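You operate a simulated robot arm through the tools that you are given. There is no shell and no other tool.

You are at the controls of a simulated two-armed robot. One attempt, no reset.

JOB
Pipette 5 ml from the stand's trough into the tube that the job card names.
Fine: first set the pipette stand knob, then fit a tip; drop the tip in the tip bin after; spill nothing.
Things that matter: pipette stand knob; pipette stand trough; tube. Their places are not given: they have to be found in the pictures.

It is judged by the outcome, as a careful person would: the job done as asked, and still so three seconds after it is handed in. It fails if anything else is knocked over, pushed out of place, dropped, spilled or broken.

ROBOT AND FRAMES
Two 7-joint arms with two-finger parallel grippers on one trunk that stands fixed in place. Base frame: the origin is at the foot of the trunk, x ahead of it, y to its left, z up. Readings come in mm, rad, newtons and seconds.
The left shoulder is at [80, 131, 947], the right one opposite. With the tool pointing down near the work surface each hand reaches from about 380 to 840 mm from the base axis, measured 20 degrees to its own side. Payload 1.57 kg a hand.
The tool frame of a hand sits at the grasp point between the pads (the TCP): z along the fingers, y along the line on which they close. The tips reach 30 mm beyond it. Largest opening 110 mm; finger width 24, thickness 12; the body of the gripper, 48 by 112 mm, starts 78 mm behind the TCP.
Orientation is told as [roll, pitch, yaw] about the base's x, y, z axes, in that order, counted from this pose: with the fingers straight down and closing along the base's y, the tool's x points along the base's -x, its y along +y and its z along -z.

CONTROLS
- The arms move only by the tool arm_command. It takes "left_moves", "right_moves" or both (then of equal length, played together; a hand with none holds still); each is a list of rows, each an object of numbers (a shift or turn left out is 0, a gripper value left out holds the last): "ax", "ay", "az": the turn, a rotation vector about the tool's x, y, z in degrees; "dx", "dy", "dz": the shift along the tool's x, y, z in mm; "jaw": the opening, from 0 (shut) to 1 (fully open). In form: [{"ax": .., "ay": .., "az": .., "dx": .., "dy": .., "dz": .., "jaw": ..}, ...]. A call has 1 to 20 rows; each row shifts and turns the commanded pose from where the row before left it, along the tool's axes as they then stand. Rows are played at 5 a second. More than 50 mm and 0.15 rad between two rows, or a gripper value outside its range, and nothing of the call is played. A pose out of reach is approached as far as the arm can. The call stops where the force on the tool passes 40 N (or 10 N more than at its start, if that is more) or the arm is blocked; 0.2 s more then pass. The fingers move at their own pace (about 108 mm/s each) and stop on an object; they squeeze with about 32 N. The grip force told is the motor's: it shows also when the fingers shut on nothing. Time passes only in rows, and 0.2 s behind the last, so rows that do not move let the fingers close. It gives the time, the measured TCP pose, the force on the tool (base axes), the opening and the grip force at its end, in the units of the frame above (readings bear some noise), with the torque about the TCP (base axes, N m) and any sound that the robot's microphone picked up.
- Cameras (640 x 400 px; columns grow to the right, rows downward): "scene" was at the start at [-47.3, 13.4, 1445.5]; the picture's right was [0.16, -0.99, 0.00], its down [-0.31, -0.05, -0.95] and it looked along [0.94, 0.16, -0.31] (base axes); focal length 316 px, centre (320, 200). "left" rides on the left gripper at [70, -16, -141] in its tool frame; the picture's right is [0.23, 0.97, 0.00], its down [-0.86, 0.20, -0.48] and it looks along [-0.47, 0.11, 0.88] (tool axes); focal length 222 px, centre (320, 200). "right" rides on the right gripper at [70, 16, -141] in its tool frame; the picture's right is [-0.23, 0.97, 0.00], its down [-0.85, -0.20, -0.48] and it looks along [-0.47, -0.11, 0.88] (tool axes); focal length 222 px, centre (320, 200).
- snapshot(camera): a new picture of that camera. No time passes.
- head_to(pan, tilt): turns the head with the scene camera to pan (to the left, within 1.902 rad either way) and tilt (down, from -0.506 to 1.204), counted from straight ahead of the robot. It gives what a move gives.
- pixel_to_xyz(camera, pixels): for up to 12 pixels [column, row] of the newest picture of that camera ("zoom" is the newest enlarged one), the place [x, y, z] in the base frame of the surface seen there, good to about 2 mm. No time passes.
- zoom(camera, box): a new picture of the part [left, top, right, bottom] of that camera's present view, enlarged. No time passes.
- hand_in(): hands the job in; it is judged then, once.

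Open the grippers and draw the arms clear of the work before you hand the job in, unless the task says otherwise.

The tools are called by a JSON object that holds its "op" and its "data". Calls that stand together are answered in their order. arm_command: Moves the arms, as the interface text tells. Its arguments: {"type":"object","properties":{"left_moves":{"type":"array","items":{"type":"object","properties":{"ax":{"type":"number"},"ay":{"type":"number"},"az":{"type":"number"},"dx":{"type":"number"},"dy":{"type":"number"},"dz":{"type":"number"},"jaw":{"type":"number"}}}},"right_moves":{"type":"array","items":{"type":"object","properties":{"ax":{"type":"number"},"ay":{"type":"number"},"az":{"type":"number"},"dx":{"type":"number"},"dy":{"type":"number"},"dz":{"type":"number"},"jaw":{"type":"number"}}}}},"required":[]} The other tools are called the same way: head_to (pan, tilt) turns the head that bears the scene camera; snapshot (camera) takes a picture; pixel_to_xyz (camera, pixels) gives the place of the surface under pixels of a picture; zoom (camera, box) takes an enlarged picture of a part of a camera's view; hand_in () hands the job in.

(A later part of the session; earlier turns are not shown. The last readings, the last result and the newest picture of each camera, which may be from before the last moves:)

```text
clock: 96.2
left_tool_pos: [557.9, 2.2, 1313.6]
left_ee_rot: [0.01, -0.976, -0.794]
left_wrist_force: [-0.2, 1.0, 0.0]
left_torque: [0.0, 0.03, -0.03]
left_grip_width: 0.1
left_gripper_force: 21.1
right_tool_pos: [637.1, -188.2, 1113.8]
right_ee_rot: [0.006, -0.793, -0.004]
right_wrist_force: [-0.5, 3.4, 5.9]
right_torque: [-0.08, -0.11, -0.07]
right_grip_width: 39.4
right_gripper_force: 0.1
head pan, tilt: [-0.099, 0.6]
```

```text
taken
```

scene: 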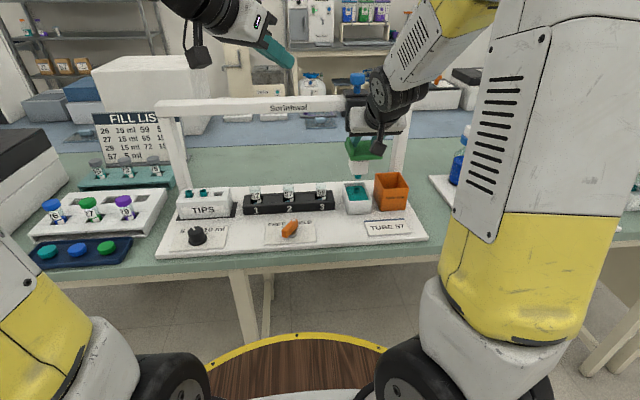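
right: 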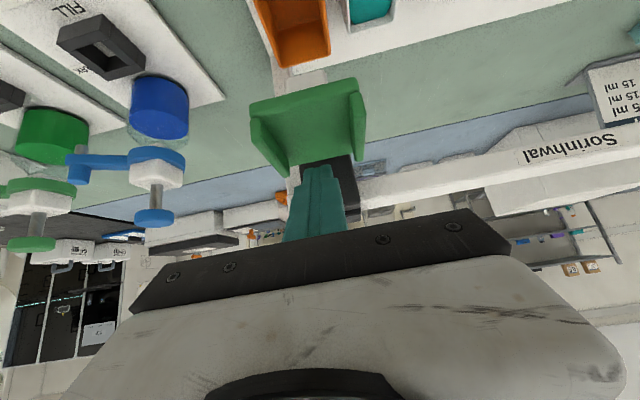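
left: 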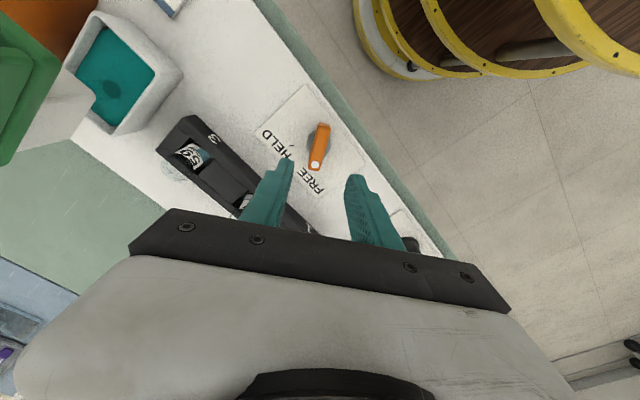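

The plunger and right hand look as before. I move the left hand to hover over the plunger again.

{"op": "arm_command", "data": {"left_moves": [{"dx": -17.9, "dy": 2, "dz": 33.8}, {"dx": -17.9, "dy": 2, "dz": 33.8}, {"dx": -17.9, "dy": 2, "dz": 33.8}, {"dx": -17.9, "dy": 2, "dz": 33.8}, {"dx": -17.9, "dy": 2, "dz": 33.8}, {"dx": -17.9, "dy": 2, "dz": 33.8}, {"dx": -17.9, "dy": 2, "dz": 33.8}, {}]}}

{"op": "zoom", "data": {"camera": "scene", "box": [310, 40, 406, 120]}}

{"op": "zoom", "data": {"camera": "left", "box": [200, 0, 456, 200]}}

```text
clock: 98.0
left_tool_pos: [754.1, -177.1, 1284.1]
left_ee_rot: [0.01, -0.974, -0.794]
left_wrist_force: [0.2, -0.3, -0.1]
left_torque: [-0.01, 0.01, 0.0]
left_grip_width: 0.0
left_gripper_force: 21.6
right_tool_pos: [636.1, -187.5, 1113.5]
right_ee_rot: [0.005, -0.792, -0.003]
right_wrist_force: [-0.1, 3.6, 5.3]
right_torque: [-0.02, -0.03, -0.05]
right_grip_width: 39.3
right_gripper_force: 0.0
head pan, tilt: [-0.099, 0.6]
```

```text
5.00 times, centred on (358, 80) of scene
```

zoom: 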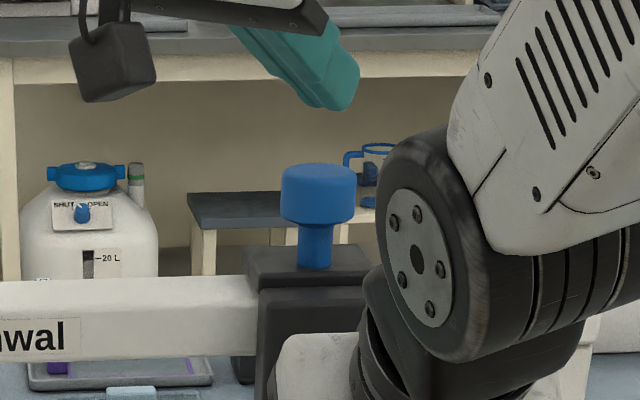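

```text
2.00 times, centred on (328, 100) of left
```

zoom: 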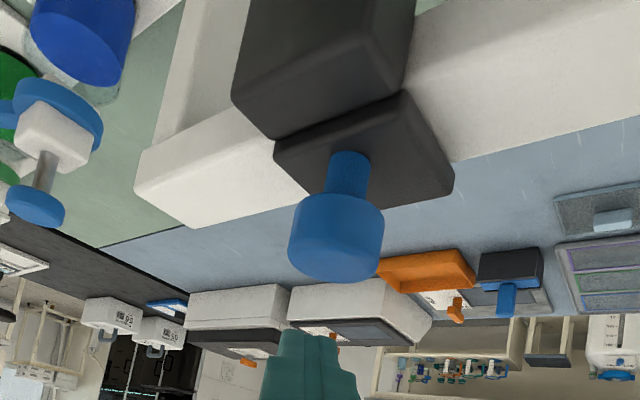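

Same height. I press down on it again in small steps.

{"op": "arm_command", "data": {"left_moves": [{"dx": 8.3, "dz": 5.6}, {"dx": 8.3, "dz": 5.6}, {"dx": 3.3, "dz": 2.2}, {"dx": 1.66, "dz": 1.12}, {"dx": 1.66, "dz": 1.12}, {}]}}

{"op": "arm_command", "data": {"left_moves": [{"dx": 1.66, "dz": 1.12}, {"dx": 1.66, "dz": 1.12}, {}]}}

{"op": "zoom", "data": {"camera": "scene", "box": [310, 40, 406, 120]}}

```text
clock: 99.4
left_tool_pos: [755.3, -176.0, 1258.3]
left_ee_rot: [0.011, -0.98, -0.797]
left_wrist_force: [-1.4, -0.8, 10.2]
left_torque: [-0.11, -0.11, -0.16]
left_grip_width: 0.0
left_gripper_force: 21.2
right_tool_pos: [636.2, -187.8, 1113.6]
right_ee_rot: [0.006, -0.794, -0.003]
right_wrist_force: [2.2, 4.3, 4.2]
right_torque: [-0.12, -0.16, -0.15]
right_grip_width: 39.1
right_gripper_force: 0.1
head pan, tilt: [-0.099, 0.6]
```

```text
clock: 100.2
left_tool_pos: [753.5, -176.1, 1258.2]
left_ee_rot: [0.014, -0.985, -0.797]
left_wrist_force: [-5.0, -0.4, 34.2]
left_torque: [-0.39, -0.36, -0.42]
left_grip_width: 0.0
left_gripper_force: 20.9
right_tool_pos: [635.1, -187.5, 1114.6]
right_ee_rot: [0.006, -0.795, -0.003]
right_wrist_force: [10.5, 3.3, 4.8]
right_torque: [-0.11, -0.24, -0.11]
right_grip_width: 39.2
right_gripper_force: 0.1
head pan, tilt: [-0.099, 0.6]
```

```text
5.00 times, centred on (358, 80) of scene
```

zoom: 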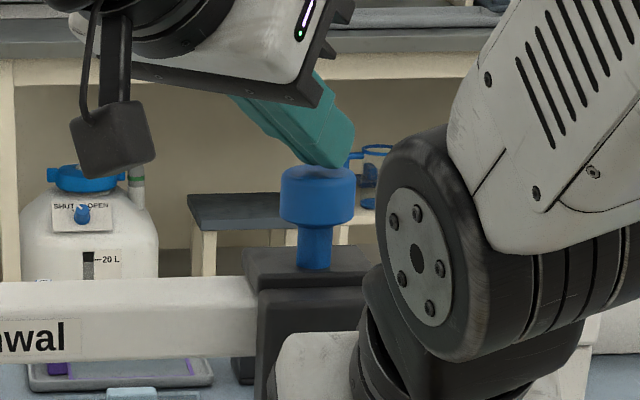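

The plunger head is rigid in HELD too, so it is just a fixed handle. The lever may simply not have reached its end position; I retract the left hand to turn the lever fully to its stop while the tip is dipped.

{"op": "arm_command", "data": {"left_moves": [{"dx": -3.3, "dz": -2.24}, {"dx": -8.3, "dz": -5.6}, {"dx": -8.3, "dz": -5.6}, {"dx": 17.9, "dy": -2, "dz": -33.8}, {"dx": 17.9, "dy": -2, "dz": -33.8}, {"dx": 17.9, "dy": -2, "dz": -33.8}, {"dx": 17.9, "dy": -2, "dz": -33.8}, {"dx": 17.9, "dy": -2, "dz": -33.8}, {"dx": 17.9, "dy": -2, "dz": -33.8}, {"dx": 17.9, "dy": -2, "dz": -33.8}, {}]}}

{"op": "arm_command", "data": {"left_moves": [{"ay": 8}, {"ay": 8}, {"ay": 8}, {"ay": 8}, {"ay": 8}, {"ay": 8}, {"ay": 8}, {"az": -5.5}, {"az": -5.5, "jaw": 0.4}, {}]}}

{"op": "snapshot", "data": {"camera": "scene"}}

```text
clock: 102.6
left_tool_pos: [556.9, 3.2, 1305.2]
left_ee_rot: [0.008, -0.976, -0.797]
left_wrist_force: [1.0, -0.5, 0.0]
left_torque: [0.0, -0.03, 0.02]
left_grip_width: 0.0
left_gripper_force: 21.0
right_tool_pos: [636.3, -185.7, 1113.8]
right_ee_rot: [0.007, -0.793, -0.004]
right_wrist_force: [-3.8, 4.5, 5.0]
right_torque: [-0.05, -0.01, -0.07]
right_grip_width: 39.6
right_gripper_force: 0.0
head pan, tilt: [-0.099, 0.6]
```

```text
clock: 104.8
left_tool_pos: [555.3, 2.6, 1305.3]
left_ee_rot: [0.005, 0.001, -0.596]
left_wrist_force: [-0.4, -0.3, -0.9]
left_torque: [-0.01, 0.01, -0.04]
left_grip_width: 44.0
left_gripper_force: 0.1
right_tool_pos: [636.2, -186.6, 1114.4]
right_ee_rot: [0.003, -0.792, -0.005]
right_wrist_force: [-2.2, 4.3, 4.6]
right_torque: [-0.07, -0.01, -0.12]
right_grip_width: 39.6
right_gripper_force: 0.0
head pan, tilt: [-0.099, 0.6]
```

```text
taken
```

scene: 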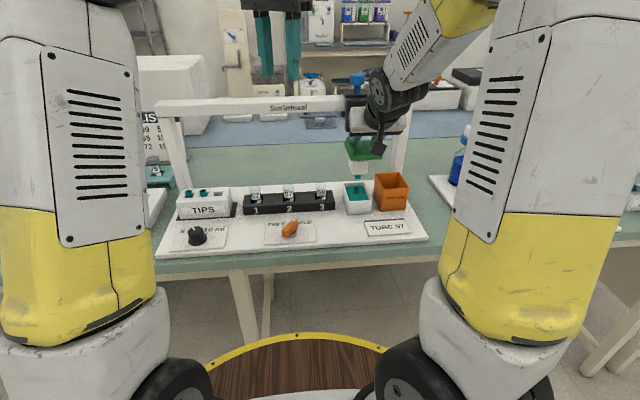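

I dip the tip again (right hand to z≈1093) and lower the left hand onto the lever.

{"op": "arm_command", "data": {"left_moves": [{"dx": -1.2, "dy": 1.3, "dz": 40}, {"dz": 45}, {"dz": 45}, {"dz": 45}, {"dz": 45}, {"dz": 45}, {"dz": 40}, {"dz": 30}, {"dz": 18}, {"dz": 8}, {}], "right_moves": [{}, {}, {}, {}, {"dx": 5, "dz": 4.93}, {"dx": 5, "dz": 4.93}, {"dx": 5, "dz": 4.93}, {}, {}, {}, {}]}}

{"op": "zoom", "data": {"camera": "left", "box": [240, 90, 400, 210]}}

```text
clock: 107.2
left_tool_pos: [559.2, 4.7, 944.8]
left_ee_rot: [0.006, 0.002, -0.594]
left_wrist_force: [0.1, -0.2, -0.2]
left_torque: [-0.01, -0.01, 0.0]
left_grip_width: 44.2
left_gripper_force: 0.1
right_tool_pos: [636.5, -186.4, 1092.5]
right_ee_rot: [0.005, -0.794, -0.004]
right_wrist_force: [-0.2, 3.5, 6.3]
right_torque: [-0.05, -0.07, -0.1]
right_grip_width: 39.6
right_gripper_force: 0.0
head pan, tilt: [-0.099, 0.6]
```

```text
3.33 times, centred on (320, 150) of left
```

zoom: 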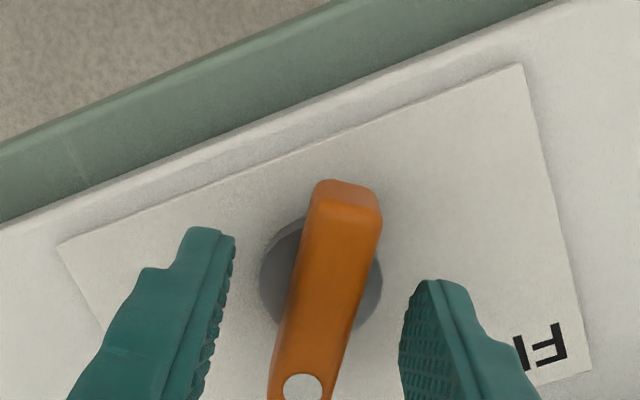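

The lever sits at about −34°. I grip it and turn further clockwise to find its end stop.

{"op": "arm_command", "data": {"left_moves": [{"jaw": 0.1}, {"jaw": 0.0}, {}, {"az": 2}, {"az": 2}, {}]}}

{"op": "arm_command", "data": {"left_moves": [{"az": 2}, {"az": 2}, {"az": 2}, {}]}}

{"op": "zoom", "data": {"camera": "left", "box": [240, 90, 400, 210]}}

```text
clock: 108.6
left_tool_pos: [558.5, 4.7, 943.3]
left_ee_rot: [0.004, 0.004, -0.665]
left_wrist_force: [1.3, 4.8, -7.4]
left_torque: [-0.44, -0.04, 0.95]
left_grip_width: 16.9
left_gripper_force: 32.0
right_tool_pos: [635.5, -188.3, 1094.5]
right_ee_rot: [0.005, -0.792, -0.002]
right_wrist_force: [-1.5, 2.5, 5.7]
right_torque: [-0.13, 0.02, -0.14]
right_grip_width: 39.7
right_gripper_force: 0.1
head pan, tilt: [-0.099, 0.6]
```

```text
clock: 109.6
left_tool_pos: [559.4, 5.9, 944.5]
left_ee_rot: [0.005, 0.005, -0.771]
left_wrist_force: [-0.3, 8.2, -3.8]
left_torque: [-0.11, 0.36, 1.08]
left_grip_width: 19.5
left_gripper_force: 33.1
right_tool_pos: [636.3, -185.3, 1093.6]
right_ee_rot: [0.004, -0.792, -0.003]
right_wrist_force: [-1.2, 2.5, 5.3]
right_torque: [-0.14, -0.04, -0.16]
right_grip_width: 39.5
right_gripper_force: 0.1
head pan, tilt: [-0.099, 0.6]
```

```text
3.33 times, centred on (320, 150) of left
```

zoom: 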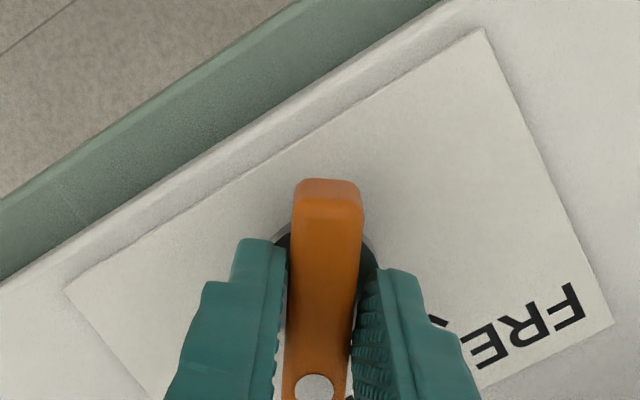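

The torque jump shows the lever is at its HELD stop already. I release it and try dipping deeper in small steps, watching for a second stage or the trough floor.

{"op": "arm_command", "data": {"left_moves": [{"az": -4.5}, {"az": -4.5}, {"jaw": 0.4}, {}, {"dz": -35}, {"dz": -35}, {}]}}

{"op": "arm_command", "data": {"right_moves": [{"dx": 1.42, "dz": 1.4}, {"dx": 1.42, "dz": 1.4}, {"dx": 1.42, "dz": 1.4}, {}]}}

{"op": "zoom", "data": {"camera": "scene", "box": [318, 100, 414, 220]}}

```text
clock: 111.2
left_tool_pos: [558.2, 4.1, 1015.0]
left_ee_rot: [0.006, 0.002, -0.613]
left_wrist_force: [-0.6, -0.9, 0.9]
left_torque: [0.0, 0.01, 0.0]
left_grip_width: 44.1
left_gripper_force: 0.0
right_tool_pos: [635.9, -186.9, 1093.0]
right_ee_rot: [0.004, -0.792, -0.003]
right_wrist_force: [0.2, 3.7, 5.9]
right_torque: [-0.11, -0.1, -0.06]
right_grip_width: 39.5
right_gripper_force: 0.1
head pan, tilt: [-0.099, 0.6]
```

```text
clock: 112.2
left_tool_pos: [558.7, 4.7, 1015.7]
left_ee_rot: [0.006, 0.001, -0.612]
left_wrist_force: [-0.1, -0.2, -0.1]
left_torque: [-0.02, -0.02, 0.03]
left_grip_width: 44.0
left_gripper_force: 0.0
right_tool_pos: [636.2, -185.8, 1087.7]
right_ee_rot: [0.004, -0.794, -0.005]
right_wrist_force: [2.8, 3.1, 5.2]
right_torque: [-0.1, -0.16, -0.08]
right_grip_width: 39.3
right_gripper_force: 0.0
head pan, tilt: [-0.099, 0.6]
```

```text
3.33 times, centred on (366, 160) of scene
```

zoom: 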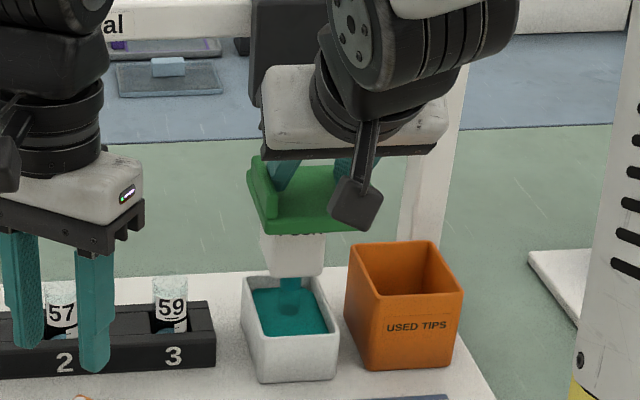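

No change at z≈1088 (5 N). I go further in 2 mm steps.

{"op": "arm_command", "data": {"right_moves": [{"dx": 1.42, "dz": 1.4}, {"dx": 1.42, "dz": 1.4}, {}]}}

{"op": "arm_command", "data": {"right_moves": [{"dx": 1.42, "dz": 1.4}, {"dx": 1.42, "dz": 1.4}, {}]}}

{"op": "zoom", "data": {"camera": "scene", "box": [318, 100, 414, 220]}}

```text
clock: 113.0
left_tool_pos: [560.0, 3.7, 1015.1]
left_ee_rot: [0.007, 0.002, -0.612]
left_wrist_force: [0.2, 0.0, 0.6]
left_torque: [-0.02, 0.02, -0.03]
left_grip_width: 43.9
left_gripper_force: 0.0
right_tool_pos: [636.1, -186.8, 1082.2]
right_ee_rot: [0.005, -0.795, -0.003]
right_wrist_force: [1.9, 3.5, 6.4]
right_torque: [-0.09, -0.1, -0.04]
right_grip_width: 39.3
right_gripper_force: 0.1
head pan, tilt: [-0.099, 0.6]
```

```text
clock: 113.8
left_tool_pos: [558.4, 4.4, 1016.0]
left_ee_rot: [0.006, 0.001, -0.612]
left_wrist_force: [0.2, 0.1, -0.2]
left_torque: [-0.04, 0.01, 0.04]
left_grip_width: 43.9
left_gripper_force: 0.0
right_tool_pos: [635.5, -186.8, 1081.7]
right_ee_rot: [0.006, -0.798, -0.004]
right_wrist_force: [-7.7, 2.5, 27.7]
right_torque: [-0.35, -0.12, -0.17]
right_grip_width: 39.3
right_gripper_force: 0.0
head pan, tilt: [-0.099, 0.6]
```

```text
3.33 times, centred on (366, 160) of scene
```

zoom: 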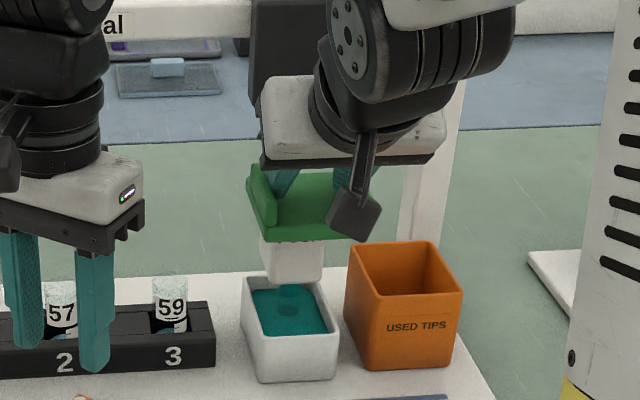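

The slider's end stop is at z≈1082 (same as when fitting the tip). I lift again to feel whether HELD latched it at the bottom.

{"op": "arm_command", "data": {"right_moves": [{"dx": -2.8, "dz": -2.8}, {"dx": -2.8, "dz": -2.8}, {"dx": -1.4, "dz": -1.4}, {}]}}

{"op": "zoom", "data": {"camera": "scene", "box": [318, 100, 414, 220]}}

```text
clock: 114.8
left_tool_pos: [559.3, 4.7, 1014.7]
left_ee_rot: [0.004, 0.002, -0.612]
left_wrist_force: [0.6, 0.3, -0.7]
left_torque: [0.03, -0.01, -0.02]
left_grip_width: 43.8
left_gripper_force: 0.1
right_tool_pos: [635.8, -186.4, 1087.7]
right_ee_rot: [0.005, -0.792, -0.004]
right_wrist_force: [2.1, 4.3, 4.9]
right_torque: [-0.15, -0.16, -0.02]
right_grip_width: 39.6
right_gripper_force: 0.1
head pan, tilt: [-0.099, 0.6]
```

```text
3.33 times, centred on (366, 160) of scene
```

zoom: 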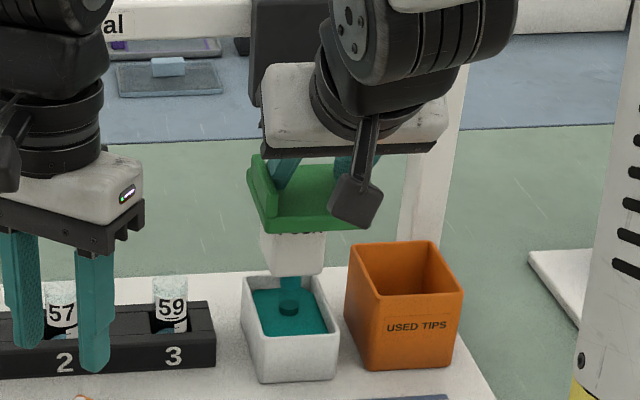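

There's now a distinct dark ring inside the tip at (288,303) that wasn't there on the way down. I raise the tip out of the liquid and zoom in.

{"op": "arm_command", "data": {"right_moves": [{"dx": -7.12, "dz": -7.02}, {"dx": -7.12, "dz": -7.02}, {"dx": -7.12, "dz": -7.02}, {"dx": -7.12, "dz": -7.02}, {"dx": -7.12, "dz": -7.02}, {"dx": -7.12, "dz": -7.02}, {}]}}

{"op": "zoom", "data": {"camera": "scene", "box": [326, 130, 390, 210]}}

```text
clock: 116.4
left_tool_pos: [558.4, 4.6, 1015.8]
left_ee_rot: [0.004, 0.002, -0.611]
left_wrist_force: [-1.0, 0.5, -0.5]
left_torque: [-0.02, -0.02, 0.02]
left_grip_width: 44.0
left_gripper_force: 0.0
right_tool_pos: [635.8, -186.6, 1147.8]
right_ee_rot: [0.005, -0.792, -0.003]
right_wrist_force: [-4.0, 4.0, 2.4]
right_torque: [-0.06, 0.09, -0.12]
right_grip_width: 39.4
right_gripper_force: 0.1
head pan, tilt: [-0.099, 0.6]
```

```text
5.00 times, centred on (358, 170) of scene
```

zoom: 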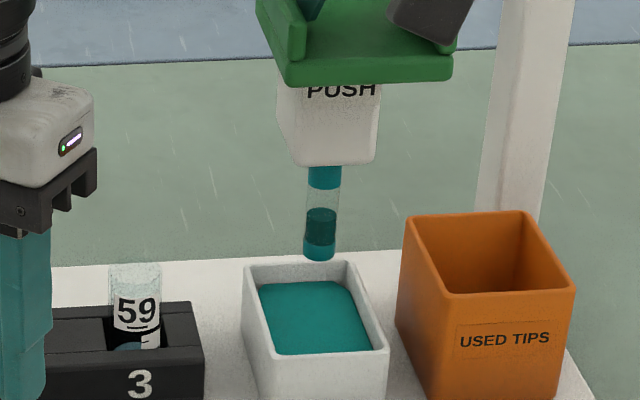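

The tip now carries teal liquid: the full push at the end stop draws the dose. I park the left hand away to the left and raise the slider to its top.

{"op": "arm_command", "data": {"left_moves": [{"dz": -40}, {"dz": -40}, {"dx": 31.9, "dy": 18.4, "dz": -8}, {"dx": 31.9, "dy": 18.4, "dz": -8}, {"dx": 31.9, "dy": 18.4, "dz": -8}, {"dx": 31.9, "dy": 18.4, "dz": -8}, {"dx": 31.9, "dy": 18.4, "dz": -8}, {"dx": 31.9, "dy": 18.4, "dz": -8}, {"dx": 31.9, "dy": 18.4, "dz": -8}, {"dx": 31.9, "dy": 18.4, "dz": 0}, {"dx": 31.9, "dy": 18.4}, {}], "right_moves": [{"dx": -3.5, "dz": -3.5}, {"dx": -3.5, "dz": -3.5}, {"dx": -2.8, "dz": -2.8}, {}, {}, {}, {}, {}, {}, {}, {}, {}]}}

{"op": "snapshot", "data": {"camera": "scene"}}

{"op": "zoom", "data": {"camera": "scene", "box": [326, 130, 390, 210]}}

```text
clock: 119.0
left_tool_pos: [417.9, 302.7, 1152.3]
left_ee_rot: [0.005, 0.001, -0.613]
left_wrist_force: [0.8, -1.3, -0.3]
left_torque: [-0.01, 0.04, -0.01]
left_grip_width: 44.2
left_gripper_force: 0.1
right_tool_pos: [636.5, -187.9, 1161.3]
right_ee_rot: [0.006, -0.792, -0.002]
right_wrist_force: [3.2, 4.8, 2.2]
right_torque: [-0.04, -0.05, -0.13]
right_grip_width: 39.4
right_gripper_force: 0.1
head pan, tilt: [-0.099, 0.6]
```

```text
taken
```

scene: 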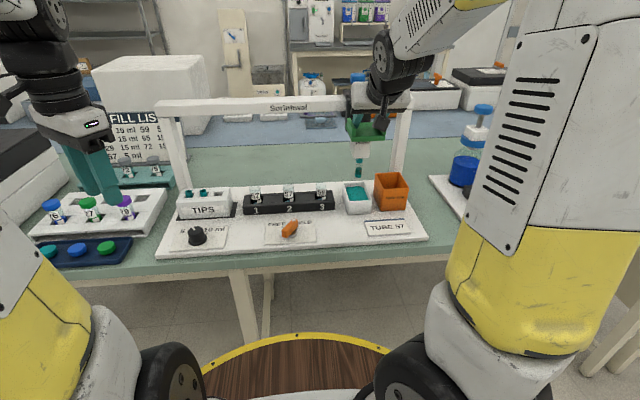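

```text
5.00 times, centred on (358, 170) of scene
```

zoom: 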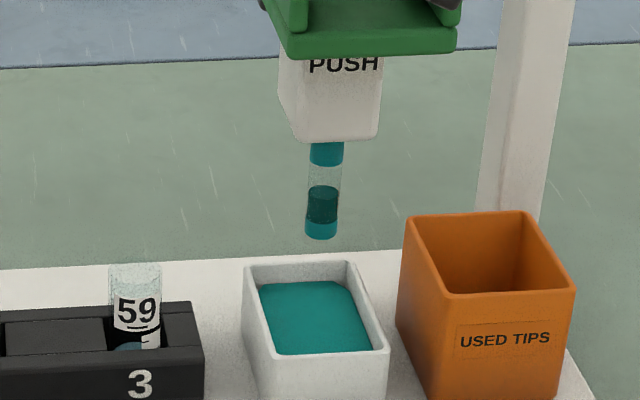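

The dose is held in the tip without dripping. I slide the carriage slowly to tube 57 (station 2).

{"op": "arm_command", "data": {"right_moves": [{"dy": 6}, {"dy": 12}, {"dy": 15}, {"dy": 15}, {"dy": 15}, {"dy": 15}, {"dy": 15}, {"dy": 15}, {"dy": 15}, {"dy": 15}, {"dy": 15}, {"dy": 15}, {"dy": 14}, {"dy": 8}, {"dy": 4}, {}]}}

{"op": "snapshot", "data": {"camera": "scene"}}

{"op": "zoom", "data": {"camera": "scene", "box": [262, 145, 326, 205]}}

```text
clock: 122.4
left_tool_pos: [418.7, 302.6, 1152.6]
left_ee_rot: [0.005, 0.002, -0.612]
left_wrist_force: [0.3, -0.5, 0.3]
left_torque: [0.01, 0.03, 0.01]
left_grip_width: 44.0
left_gripper_force: 0.1
right_tool_pos: [636.4, 7.1, 1162.5]
right_ee_rot: [0.007, -0.792, -0.005]
right_wrist_force: [-1.0, -4.5, 1.3]
right_torque: [-0.13, 0.02, -0.05]
right_grip_width: 39.5
right_gripper_force: 0.0
head pan, tilt: [-0.099, 0.6]
```

```text
taken
```

scene: 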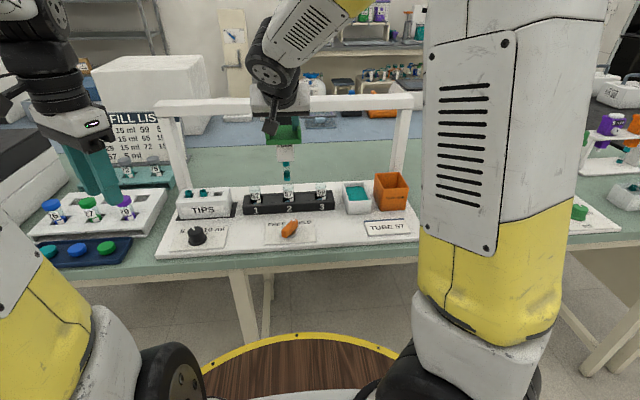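

```text
6.67 times, centred on (294, 175) of scene
```

zoom: 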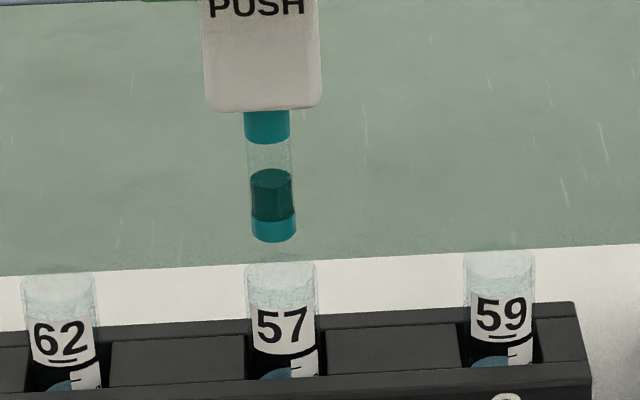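

The tip axis would meet the tube rim about 5 zoom-pixels (≈2 mm) left of its centre. I shift −2 mm and check again.

{"op": "arm_command", "data": {"right_moves": [{"dy": -2.2}, {}]}}

{"op": "zoom", "data": {"camera": "scene", "box": [270, 150, 310, 200]}}

```text
clock: 123.0
left_tool_pos: [419.0, 303.1, 1151.5]
left_ee_rot: [0.004, 0.002, -0.612]
left_wrist_force: [0.0, 0.9, 0.8]
left_torque: [-0.02, 0.0, 0.0]
left_grip_width: 43.9
left_gripper_force: 0.1
right_tool_pos: [635.9, 5.4, 1161.9]
right_ee_rot: [0.006, -0.792, -0.004]
right_wrist_force: [2.0, 0.1, 0.9]
right_torque: [-0.02, -0.03, -0.21]
right_grip_width: 39.5
right_gripper_force: 0.1
head pan, tilt: [-0.099, 0.6]
```

```text
8.00 times, centred on (290, 175) of scene
```

zoom: 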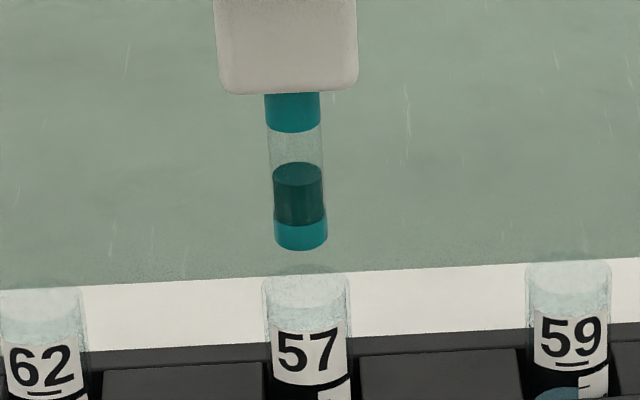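

The tip is aligned within ~1 mm of tube 57's axis. I lower gently into the tube, first 40 mm.

{"op": "arm_command", "data": {"right_moves": [{"dx": 3.56, "dz": 3.51}, {"dx": 3.56, "dz": 3.51}, {"dx": 3.56, "dz": 3.51}, {"dx": 3.56, "dz": 3.51}, {"dx": 3.56, "dz": 3.51}, {"dx": 3.56, "dz": 3.51}, {"dx": 3.56, "dz": 3.51}, {"dx": 3.56, "dz": 3.51}, {}]}}

{"op": "zoom", "data": {"camera": "scene", "box": [270, 150, 310, 210]}}

```text
clock: 125.0
left_tool_pos: [419.1, 302.4, 1151.7]
left_ee_rot: [0.007, 0.003, -0.612]
left_wrist_force: [-0.6, -0.5, 0.8]
left_torque: [-0.02, 0.01, 0.01]
left_grip_width: 44.0
left_gripper_force: 0.0
right_tool_pos: [637.2, 3.8, 1123.1]
right_ee_rot: [0.005, -0.792, -0.002]
right_wrist_force: [4.5, 1.5, 4.7]
right_torque: [-0.08, -0.16, -0.16]
right_grip_width: 39.6
right_gripper_force: 0.0
head pan, tilt: [-0.099, 0.6]
```

```text
6.67 times, centred on (290, 180) of scene
```

zoom: 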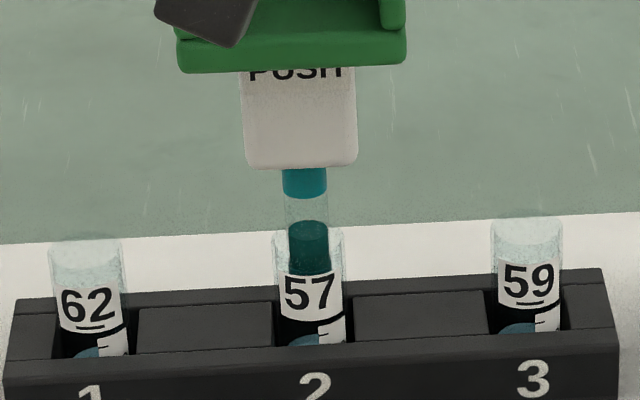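

The tip is inside tube 57 without contact. I continue down to just before the end stop.

{"op": "arm_command", "data": {"right_moves": [{"dx": 3.56, "dz": 3.51}, {"dx": 3.56, "dz": 3.51}, {"dx": 3.56, "dz": 3.51}, {"dx": 3.56, "dz": 3.51}, {"dx": 3.56, "dz": 3.51}, {"dx": 3.56, "dz": 3.51}, {"dx": 3.56, "dz": 3.51}, {}]}}

{"op": "zoom", "data": {"camera": "scene", "box": [270, 160, 310, 220]}}

```text
clock: 126.8
left_tool_pos: [420.2, 304.0, 1151.6]
left_ee_rot: [0.005, 0.002, -0.611]
left_wrist_force: [0.0, 0.3, 1.0]
left_torque: [0.0, 0.02, -0.03]
left_grip_width: 44.1
left_gripper_force: 0.1
right_tool_pos: [633.7, 4.8, 1087.5]
right_ee_rot: [0.005, -0.792, -0.005]
right_wrist_force: [6.6, -0.2, 6.1]
right_torque: [-0.12, -0.21, 0.03]
right_grip_width: 39.4
right_gripper_force: 0.0
head pan, tilt: [-0.099, 0.6]
```

```text
6.67 times, centred on (290, 190) of scene
```

zoom: 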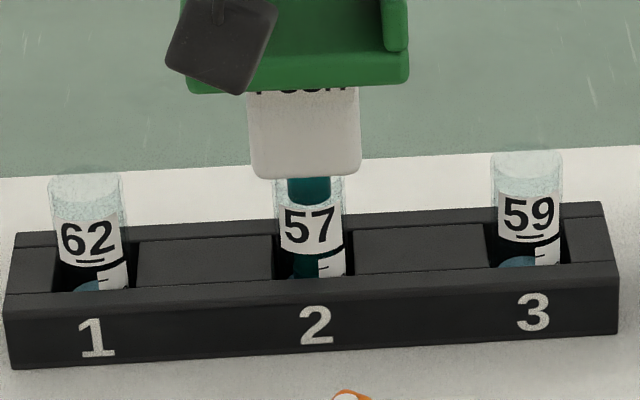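

Almost at depth (z≈1087.5). I press the last few mm in small steps to the end stop.

{"op": "arm_command", "data": {"right_moves": [{"dx": 1.42, "dz": 1.4}, {"dx": 1.42, "dz": 1.4}, {}]}}

{"op": "arm_command", "data": {"right_moves": [{"dx": 1.07, "dz": 1.05}, {"dx": 1.07, "dz": 1.05}, {}]}}

{"op": "zoom", "data": {"camera": "scene", "box": [270, 160, 310, 220]}}

```text
clock: 127.6
left_tool_pos: [418.5, 303.4, 1151.8]
left_ee_rot: [0.006, 0.001, -0.614]
left_wrist_force: [0.4, -0.4, 0.1]
left_torque: [0.02, -0.01, 0.0]
left_grip_width: 44.1
left_gripper_force: 0.1
right_tool_pos: [635.1, 4.3, 1084.2]
right_ee_rot: [0.006, -0.793, -0.003]
right_wrist_force: [5.9, 0.3, 5.9]
right_torque: [-0.22, -0.17, -0.03]
right_grip_width: 39.4
right_gripper_force: 0.0
head pan, tilt: [-0.099, 0.6]
```

```text
clock: 128.4
left_tool_pos: [418.3, 303.1, 1152.6]
left_ee_rot: [0.004, 0.002, -0.613]
left_wrist_force: [-0.3, -0.1, -0.2]
left_torque: [-0.01, -0.03, 0.0]
left_grip_width: 43.7
left_gripper_force: 0.0
right_tool_pos: [633.8, 6.0, 1081.4]
right_ee_rot: [0.008, -0.794, -0.005]
right_wrist_force: [3.4, -1.4, 12.1]
right_torque: [-0.21, -0.23, -0.04]
right_grip_width: 39.3
right_gripper_force: 0.0
head pan, tilt: [-0.099, 0.6]
```

```text
6.67 times, centred on (290, 190) of scene
```

zoom: 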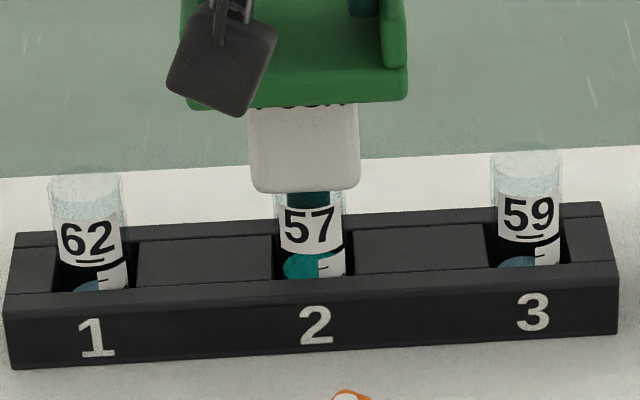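

Teal liquid now shows in tube 57's window, so the full press dispensed. I lift slowly and check whether any is drawn back.

{"op": "arm_command", "data": {"right_moves": [{}, {}, {"dx": -1.42, "dz": -1.4}, {"dx": -2.13, "dz": -2.1}, {"dx": -3.56, "dz": -3.51}, {"dx": -3.56, "dz": -3.51}, {"dx": -3.56, "dz": -3.51}, {"dx": -3.56, "dz": -3.51}, {}]}}

{"op": "zoom", "data": {"camera": "scene", "box": [270, 160, 310, 220]}}

```text
clock: 130.4
left_tool_pos: [418.8, 303.9, 1152.7]
left_ee_rot: [0.007, 0.002, -0.612]
left_wrist_force: [-0.3, 0.0, 0.8]
left_torque: [0.04, 0.0, 0.01]
left_grip_width: 43.9
left_gripper_force: 0.0
right_tool_pos: [636.4, 5.6, 1106.1]
right_ee_rot: [0.006, -0.793, -0.005]
right_wrist_force: [-1.7, 0.1, 4.4]
right_torque: [-0.16, 0.02, -0.12]
right_grip_width: 39.5
right_gripper_force: 0.0
head pan, tilt: [-0.099, 0.6]
```

```text
6.67 times, centred on (290, 190) of scene
```

zoom: 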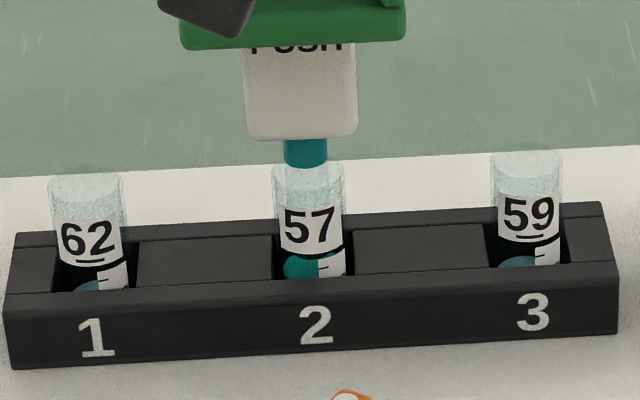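

The tip is clear and the teal liquid stays in tube 57. I raise the slider fully to its top position.

{"op": "arm_command", "data": {"right_moves": [{"dx": -3.56, "dz": -3.51}, {"dx": -3.56, "dz": -3.51}, {"dx": -3.56, "dz": -3.51}, {"dx": -3.56, "dz": -3.51}, {"dx": -3.56, "dz": -3.51}, {"dx": -3.56, "dz": -3.51}, {"dx": -3.56, "dz": -3.51}, {"dx": -3.56, "dz": -3.51}, {"dx": -3.56, "dz": -3.51}, {"dx": -3.56, "dz": -3.51}, {"dx": -3.56, "dz": -3.51}, {"dx": -1.42, "dz": -1.4}, {}]}}

{"op": "zoom", "data": {"camera": "scene", "box": [265, 140, 315, 210]}}

{"op": "zoom", "data": {"camera": "scene", "box": [273, 176, 305, 206]}}

```text
clock: 133.2
left_tool_pos: [419.0, 303.4, 1153.4]
left_ee_rot: [0.005, 0.003, -0.612]
left_wrist_force: [0.0, -0.3, 0.0]
left_torque: [-0.03, -0.04, 0.04]
left_grip_width: 44.1
left_gripper_force: 0.1
right_tool_pos: [636.5, 3.8, 1162.4]
right_ee_rot: [0.005, -0.793, -0.005]
right_wrist_force: [-5.9, 0.4, -1.5]
right_torque: [-0.07, 0.14, -0.02]
right_grip_width: 39.3
right_gripper_force: 0.1
head pan, tilt: [-0.099, 0.6]
```

```text
5.71 times, centred on (290, 175) of scene
```

zoom: 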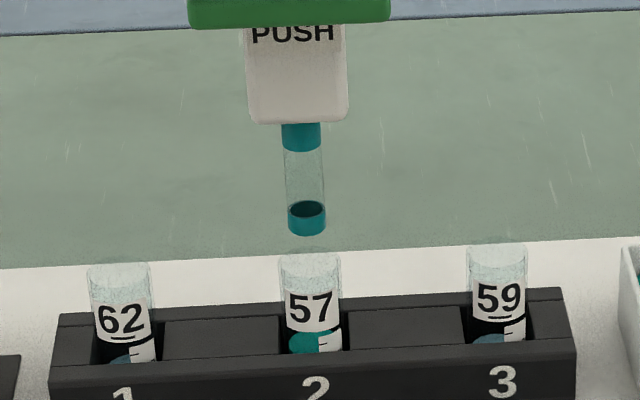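

```text
13.33 times, centred on (289, 191) of scene
```

zoom: 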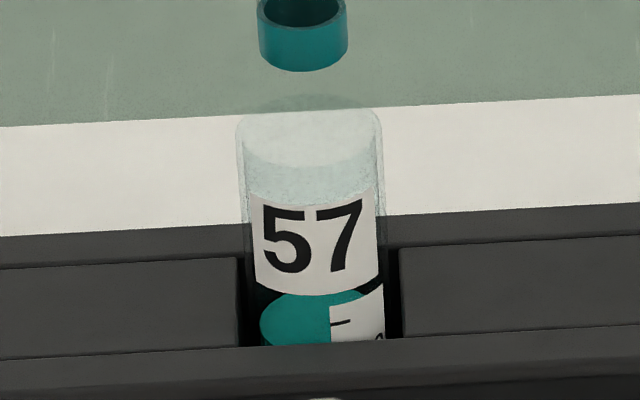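

Tube 57 holds the dose and the tip is empty. I slide the carriage right to the tip bin (y≈−284).

{"op": "arm_command", "data": {"right_moves": [{"dy": -8}, {"dy": -15}, {"dy": -20}, {"dy": -20}, {"dy": -20}, {"dy": -20}, {"dy": -20}, {"dy": -20}, {"dy": -20}, {"dy": -20}, {"dy": -20}, {"dy": -20}, {"dy": -20}, {"dy": -20}, {"dy": -15}, {"dy": -10}, {}]}}

{"op": "zoom", "data": {"camera": "scene", "box": [340, 110, 436, 220]}}

```text
clock: 136.8
left_tool_pos: [420.0, 303.6, 1153.0]
left_ee_rot: [0.006, 0.001, -0.613]
left_wrist_force: [0.1, 1.0, -0.6]
left_torque: [-0.03, 0.02, 0.03]
left_grip_width: 44.0
left_gripper_force: 0.0
right_tool_pos: [635.7, -282.4, 1161.9]
right_ee_rot: [0.006, -0.792, -0.002]
right_wrist_force: [-1.0, 4.1, 2.0]
right_torque: [0.03, -0.03, -0.1]
right_grip_width: 39.2
right_gripper_force: 0.1
head pan, tilt: [-0.099, 0.6]
```

```text
3.64 times, centred on (388, 165) of scene
```

zoom: 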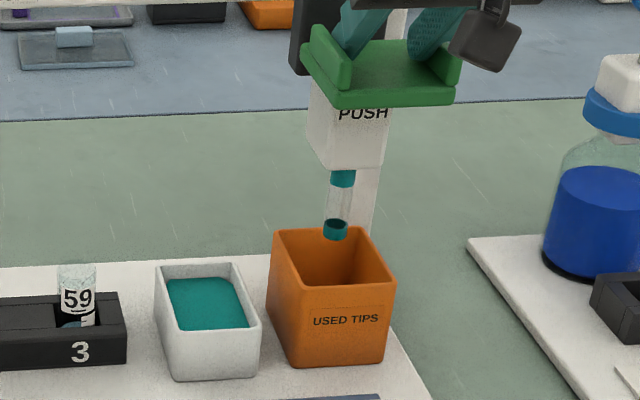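

The tip hangs over the bin opening. I push the tray down into the bin to the end stop.

{"op": "arm_command", "data": {"right_moves": [{"dx": 7.12, "dz": 7.02}, {"dx": 7.12, "dz": 7.02}, {"dx": 7.12, "dz": 7.02}, {"dx": 7.12, "dz": 7.02}, {"dx": 7.12, "dz": 7.02}, {"dx": 7.12, "dz": 7.02}, {"dx": 7.12, "dz": 7.02}, {"dx": 2.85, "dz": 2.81}, {}]}}

{"op": "arm_command", "data": {"right_moves": [{"dx": 1.42, "dz": 1.4}, {"dx": 1.42, "dz": 1.4}, {"dx": 1.07, "dz": 1.05}, {}]}}

{"op": "zoom", "data": {"camera": "scene", "box": [340, 110, 436, 220]}}

```text
clock: 138.8
left_tool_pos: [418.8, 304.4, 1152.2]
left_ee_rot: [0.005, 0.002, -0.613]
left_wrist_force: [-1.2, 0.4, 0.8]
left_torque: [-0.02, 0.0, -0.03]
left_grip_width: 43.8
left_gripper_force: 0.0
right_tool_pos: [636.1, -281.7, 1087.1]
right_ee_rot: [0.003, -0.792, -0.003]
right_wrist_force: [-2.9, 7.8, 5.6]
right_torque: [-0.04, -0.04, -0.12]
right_grip_width: 39.7
right_gripper_force: 0.0
head pan, tilt: [-0.099, 0.6]
```

```text
clock: 139.8
left_tool_pos: [418.9, 304.0, 1152.1]
left_ee_rot: [0.004, 0.002, -0.612]
left_wrist_force: [0.3, 0.3, 1.2]
left_torque: [0.01, 0.0, 0.0]
left_grip_width: 44.0
left_gripper_force: 0.0
right_tool_pos: [636.2, -283.2, 1082.5]
right_ee_rot: [0.003, -0.794, -0.003]
right_wrist_force: [-6.9, 9.0, 12.6]
right_torque: [-0.16, -0.01, -0.12]
right_grip_width: 39.4
right_gripper_force: 0.1
head pan, tilt: [-0.099, 0.6]
```

```text
3.64 times, centred on (388, 165) of scene
```

zoom: 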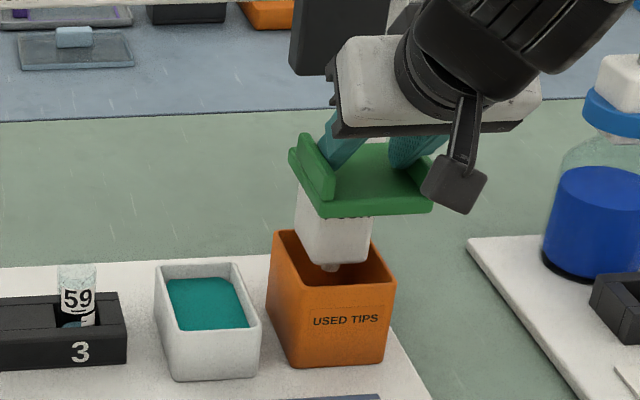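

The bare nozzle is visible — the tip has come off into the bin. I raise the tray gently and look into the bin.

{"op": "arm_command", "data": {"right_moves": [{"dx": -3.56, "dz": -3.51}, {"dx": -7.12, "dz": -7.02}, {"dx": -7.12, "dz": -7.02}, {"dx": -7.12, "dz": -7.02}, {"dx": -7.12, "dz": -7.02}, {"dx": -7.12, "dz": -7.02}, {"dx": -7.12, "dz": -7.02}, {"dx": -7.12, "dz": -7.02}, {"dx": -2.8, "dz": -2.8}, {}]}}

{"op": "zoom", "data": {"camera": "scene", "box": [340, 110, 436, 220]}}

{"op": "zoom", "data": {"camera": "right", "box": [200, 0, 400, 130]}}

```text
clock: 142.0
left_tool_pos: [419.2, 304.0, 1152.0]
left_ee_rot: [0.006, 0.001, -0.612]
left_wrist_force: [0.1, 0.3, 0.2]
left_torque: [0.0, -0.01, -0.01]
left_grip_width: 44.0
left_gripper_force: 0.1
right_tool_pos: [637.3, -282.6, 1161.2]
right_ee_rot: [0.006, -0.794, -0.002]
right_wrist_force: [-0.3, 12.4, 3.4]
right_torque: [0.07, -0.02, -0.03]
right_grip_width: 39.4
right_gripper_force: 0.0
head pan, tilt: [-0.099, 0.6]
```

```text
3.64 times, centred on (388, 165) of scene
```

zoom: 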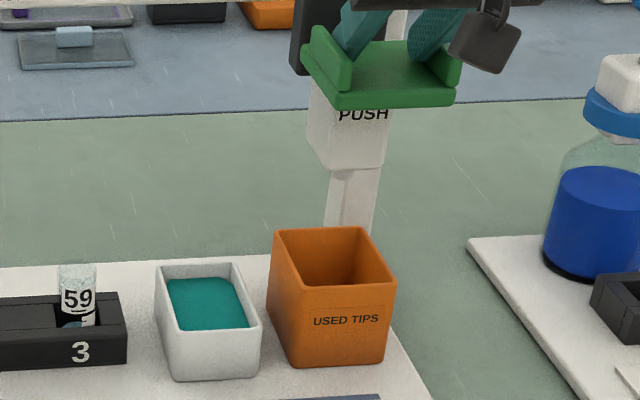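

```text
3.08 times, centred on (300, 65) of right
```

zoom: 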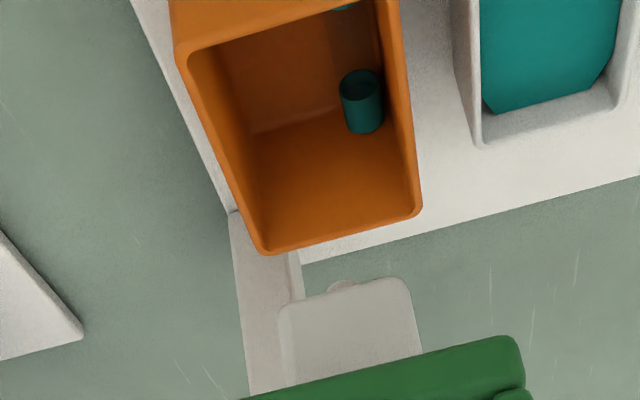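

The used tip stands in the bin. I release the tray with the right hand and retreat, then I'll put the lever back to FREE as it was found.

{"op": "arm_command", "data": {"right_moves": [{"dy": -1, "jaw": 0.33}, {"jaw": 0.28}, {"jaw": 0.2}, {}, {"dx": -14, "dz": -14}, {"dx": -21, "dz": -21}, {"dx": -21, "dz": -21}, {"dx": -21, "dz": -21}, {"dz": -40}, {"dz": -40}, {"dz": -40}, {"dz": -40}, {}]}}

{"op": "snapshot", "data": {"camera": "scene"}}

```text
clock: 144.8
left_tool_pos: [420.2, 303.1, 1151.4]
left_ee_rot: [0.006, 0.001, -0.613]
left_wrist_force: [0.3, 0.1, 0.1]
left_torque: [-0.01, 0.04, -0.01]
left_grip_width: 43.7
left_gripper_force: 0.0
right_tool_pos: [520.2, -284.7, 1382.1]
right_ee_rot: [0.006, -0.794, -0.002]
right_wrist_force: [0.5, -0.3, 0.5]
right_torque: [0.02, 0.02, -0.04]
right_grip_width: 22.1
right_gripper_force: 0.2
head pan, tilt: [-0.099, 0.6]
```

```text
taken
```

scene: 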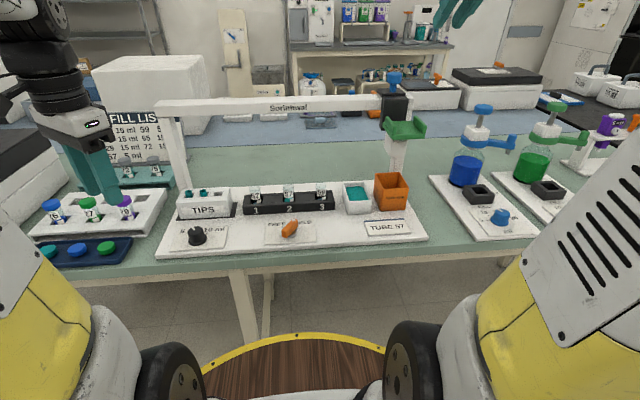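

The right hand is clear and the carriage rests over the bin again. I bring the left hand back over the lever.

{"op": "arm_command", "data": {"left_moves": [{"dx": -31.7, "dy": -18.3}, {"dx": -31.7, "dy": -18.3}, {"dx": -31.7, "dy": -18.3}, {"dx": -31.7, "dy": -18.3}, {"dx": -31.7, "dy": -18.3}, {"dx": -31.7, "dy": -18.3}, {"dx": -31.7, "dy": -18.3}, {"dx": -31.7, "dy": -18.3}, {"dx": -31.7, "dy": -18.3}, {"dz": 40}, {"dz": 40}, {"dz": 27}, {}]}}

{"op": "snapshot", "data": {"camera": "left"}}

```text
clock: 147.6
left_tool_pos: [558.1, 6.5, 1043.9]
left_ee_rot: [0.005, 0.002, -0.612]
left_wrist_force: [-0.8, 0.2, 0.4]
left_torque: [0.0, -0.01, 0.02]
left_grip_width: 44.0
left_gripper_force: 0.1
right_tool_pos: [522.2, -284.0, 1381.6]
right_ee_rot: [0.006, -0.793, -0.004]
right_wrist_force: [-0.1, 0.6, 0.2]
right_torque: [0.01, -0.01, 0.0]
right_grip_width: 21.9
right_gripper_force: 0.1
head pan, tilt: [-0.099, 0.6]
```

```text
taken
```

left: 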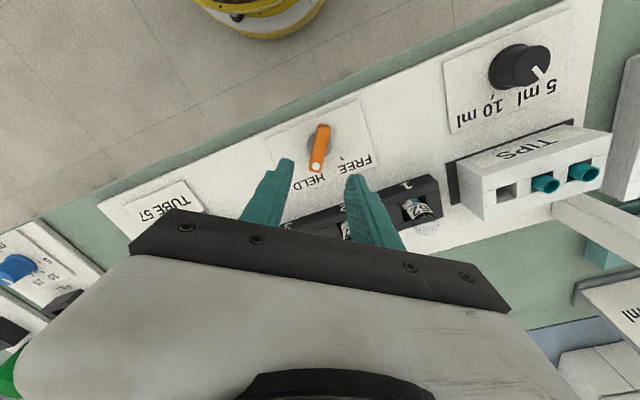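

I correct 3 mm, descend, grip the lever and turn it counter-clockwise back to FREE.

{"op": "arm_command", "data": {"left_moves": [{"dx": -2, "dy": -2.2, "dz": 35}, {"dz": 35}, {"dz": 22}, {"dz": 8}, {}, {"jaw": 0.1}, {"jaw": 0}, {}, {}]}}

{"op": "arm_command", "data": {"left_moves": [{"az": -7.8}, {"az": -7.8}, {"az": -7.8}, {"az": -7.8}, {"az": -7.8}, {"az": -7.8}, {"az": -7.8}, {"az": -7.8}, {"az": -7.8}, {}]}}

{"op": "zoom", "data": {"camera": "left", "box": [240, 90, 400, 210]}}

```text
clock: 149.6
left_tool_pos: [559.3, 4.9, 942.9]
left_ee_rot: [0.008, 0.002, -0.611]
left_wrist_force: [12.5, 14.9, -6.3]
left_torque: [-0.48, -0.54, 0.02]
left_grip_width: 15.9
left_gripper_force: 31.9
right_tool_pos: [521.7, -283.9, 1381.5]
right_ee_rot: [0.006, -0.792, -0.006]
right_wrist_force: [1.3, -0.2, -0.3]
right_torque: [-0.02, 0.01, -0.02]
right_grip_width: 22.3
right_gripper_force: 0.1
head pan, tilt: [-0.099, 0.6]
```

```text
clock: 151.8
left_tool_pos: [558.2, 4.0, 943.6]
left_ee_rot: [0.004, -0.005, 0.614]
left_wrist_force: [9.9, 21.1, 0.8]
left_torque: [0.16, -0.62, -0.45]
left_grip_width: 15.7
left_gripper_force: 31.1
right_tool_pos: [521.1, -284.0, 1381.3]
right_ee_rot: [0.007, -0.792, -0.004]
right_wrist_force: [0.0, -0.1, -0.1]
right_torque: [0.01, 0.03, -0.05]
right_grip_width: 22.0
right_gripper_force: 0.1
head pan, tilt: [-0.099, 0.6]
```

```text
3.33 times, centred on (320, 150) of left
```

zoom: 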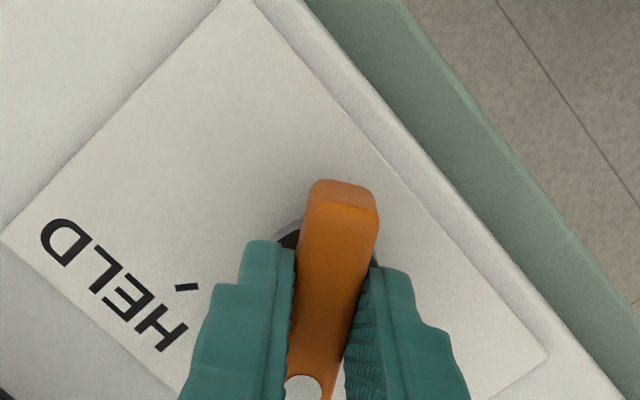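

The lever is back at the FREE side (torque shows the stop). I open, rise, and retreat the left hand up and left.

{"op": "arm_command", "data": {"left_moves": [{"jaw": 0.4}, {}, {"dz": -35}, {"dz": -40}, {"dz": -40}, {"dz": -40}, {"dz": -40}, {"dx": 40}, {"dx": 40}, {"dz": -40}, {"dz": -40}, {"dy": 30}, {"dy": 30}, {"dy": 40, "jaw": 1}, {}], "right_moves": [{}, {}, {}, {}, {}, {}, {}, {"ay": 8}, {"ay": 8}, {"ay": 8}, {"ay": 8}, {"ay": 8}, {"ay": 5.4}, {"jaw": 1}, {}]}}

{"op": "snapshot", "data": {"camera": "scene"}}

{"op": "zoom", "data": {"camera": "scene", "box": [160, 170, 320, 260]}}

{"op": "zoom", "data": {"camera": "scene", "box": [280, 170, 440, 260]}}

```text
clock: 155.0
left_tool_pos: [434.5, 37.7, 1219.0]
left_ee_rot: [0.002, -0.005, 0.612]
left_wrist_force: [-0.7, 0.4, 0.1]
left_torque: [0.0, -0.01, -0.02]
left_grip_width: 110.2
left_gripper_force: 0.0
right_tool_pos: [520.8, -285.5, 1383.3]
right_ee_rot: [0.003, 0.0, -0.001]
right_wrist_force: [0.2, 0.1, 0.0]
right_torque: [-0.02, 0.0, 0.0]
right_grip_width: 110.0
right_gripper_force: 0.2
head pan, tilt: [-0.099, 0.6]
```

```text
taken
```

scene: 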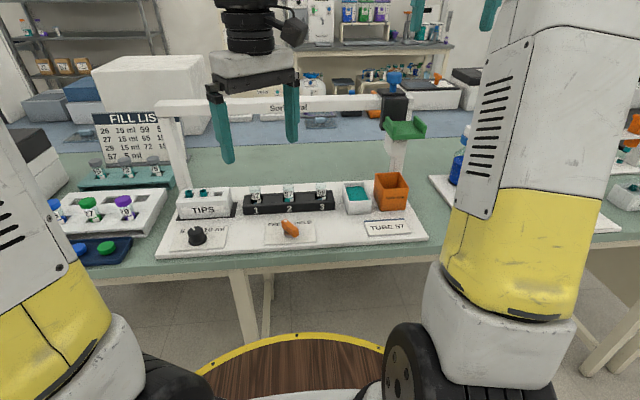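

```text
4.00 times, centred on (240, 215) of scene
```

zoom: 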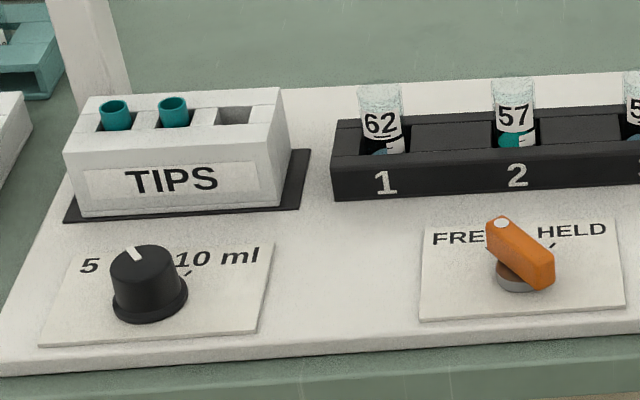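

```text
4.00 times, centred on (360, 215) of scene
```

zoom: 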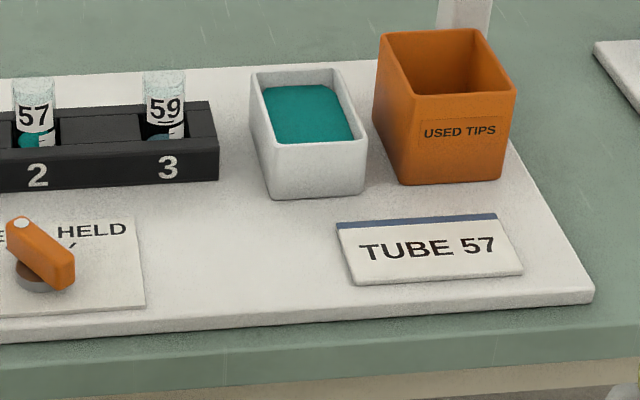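

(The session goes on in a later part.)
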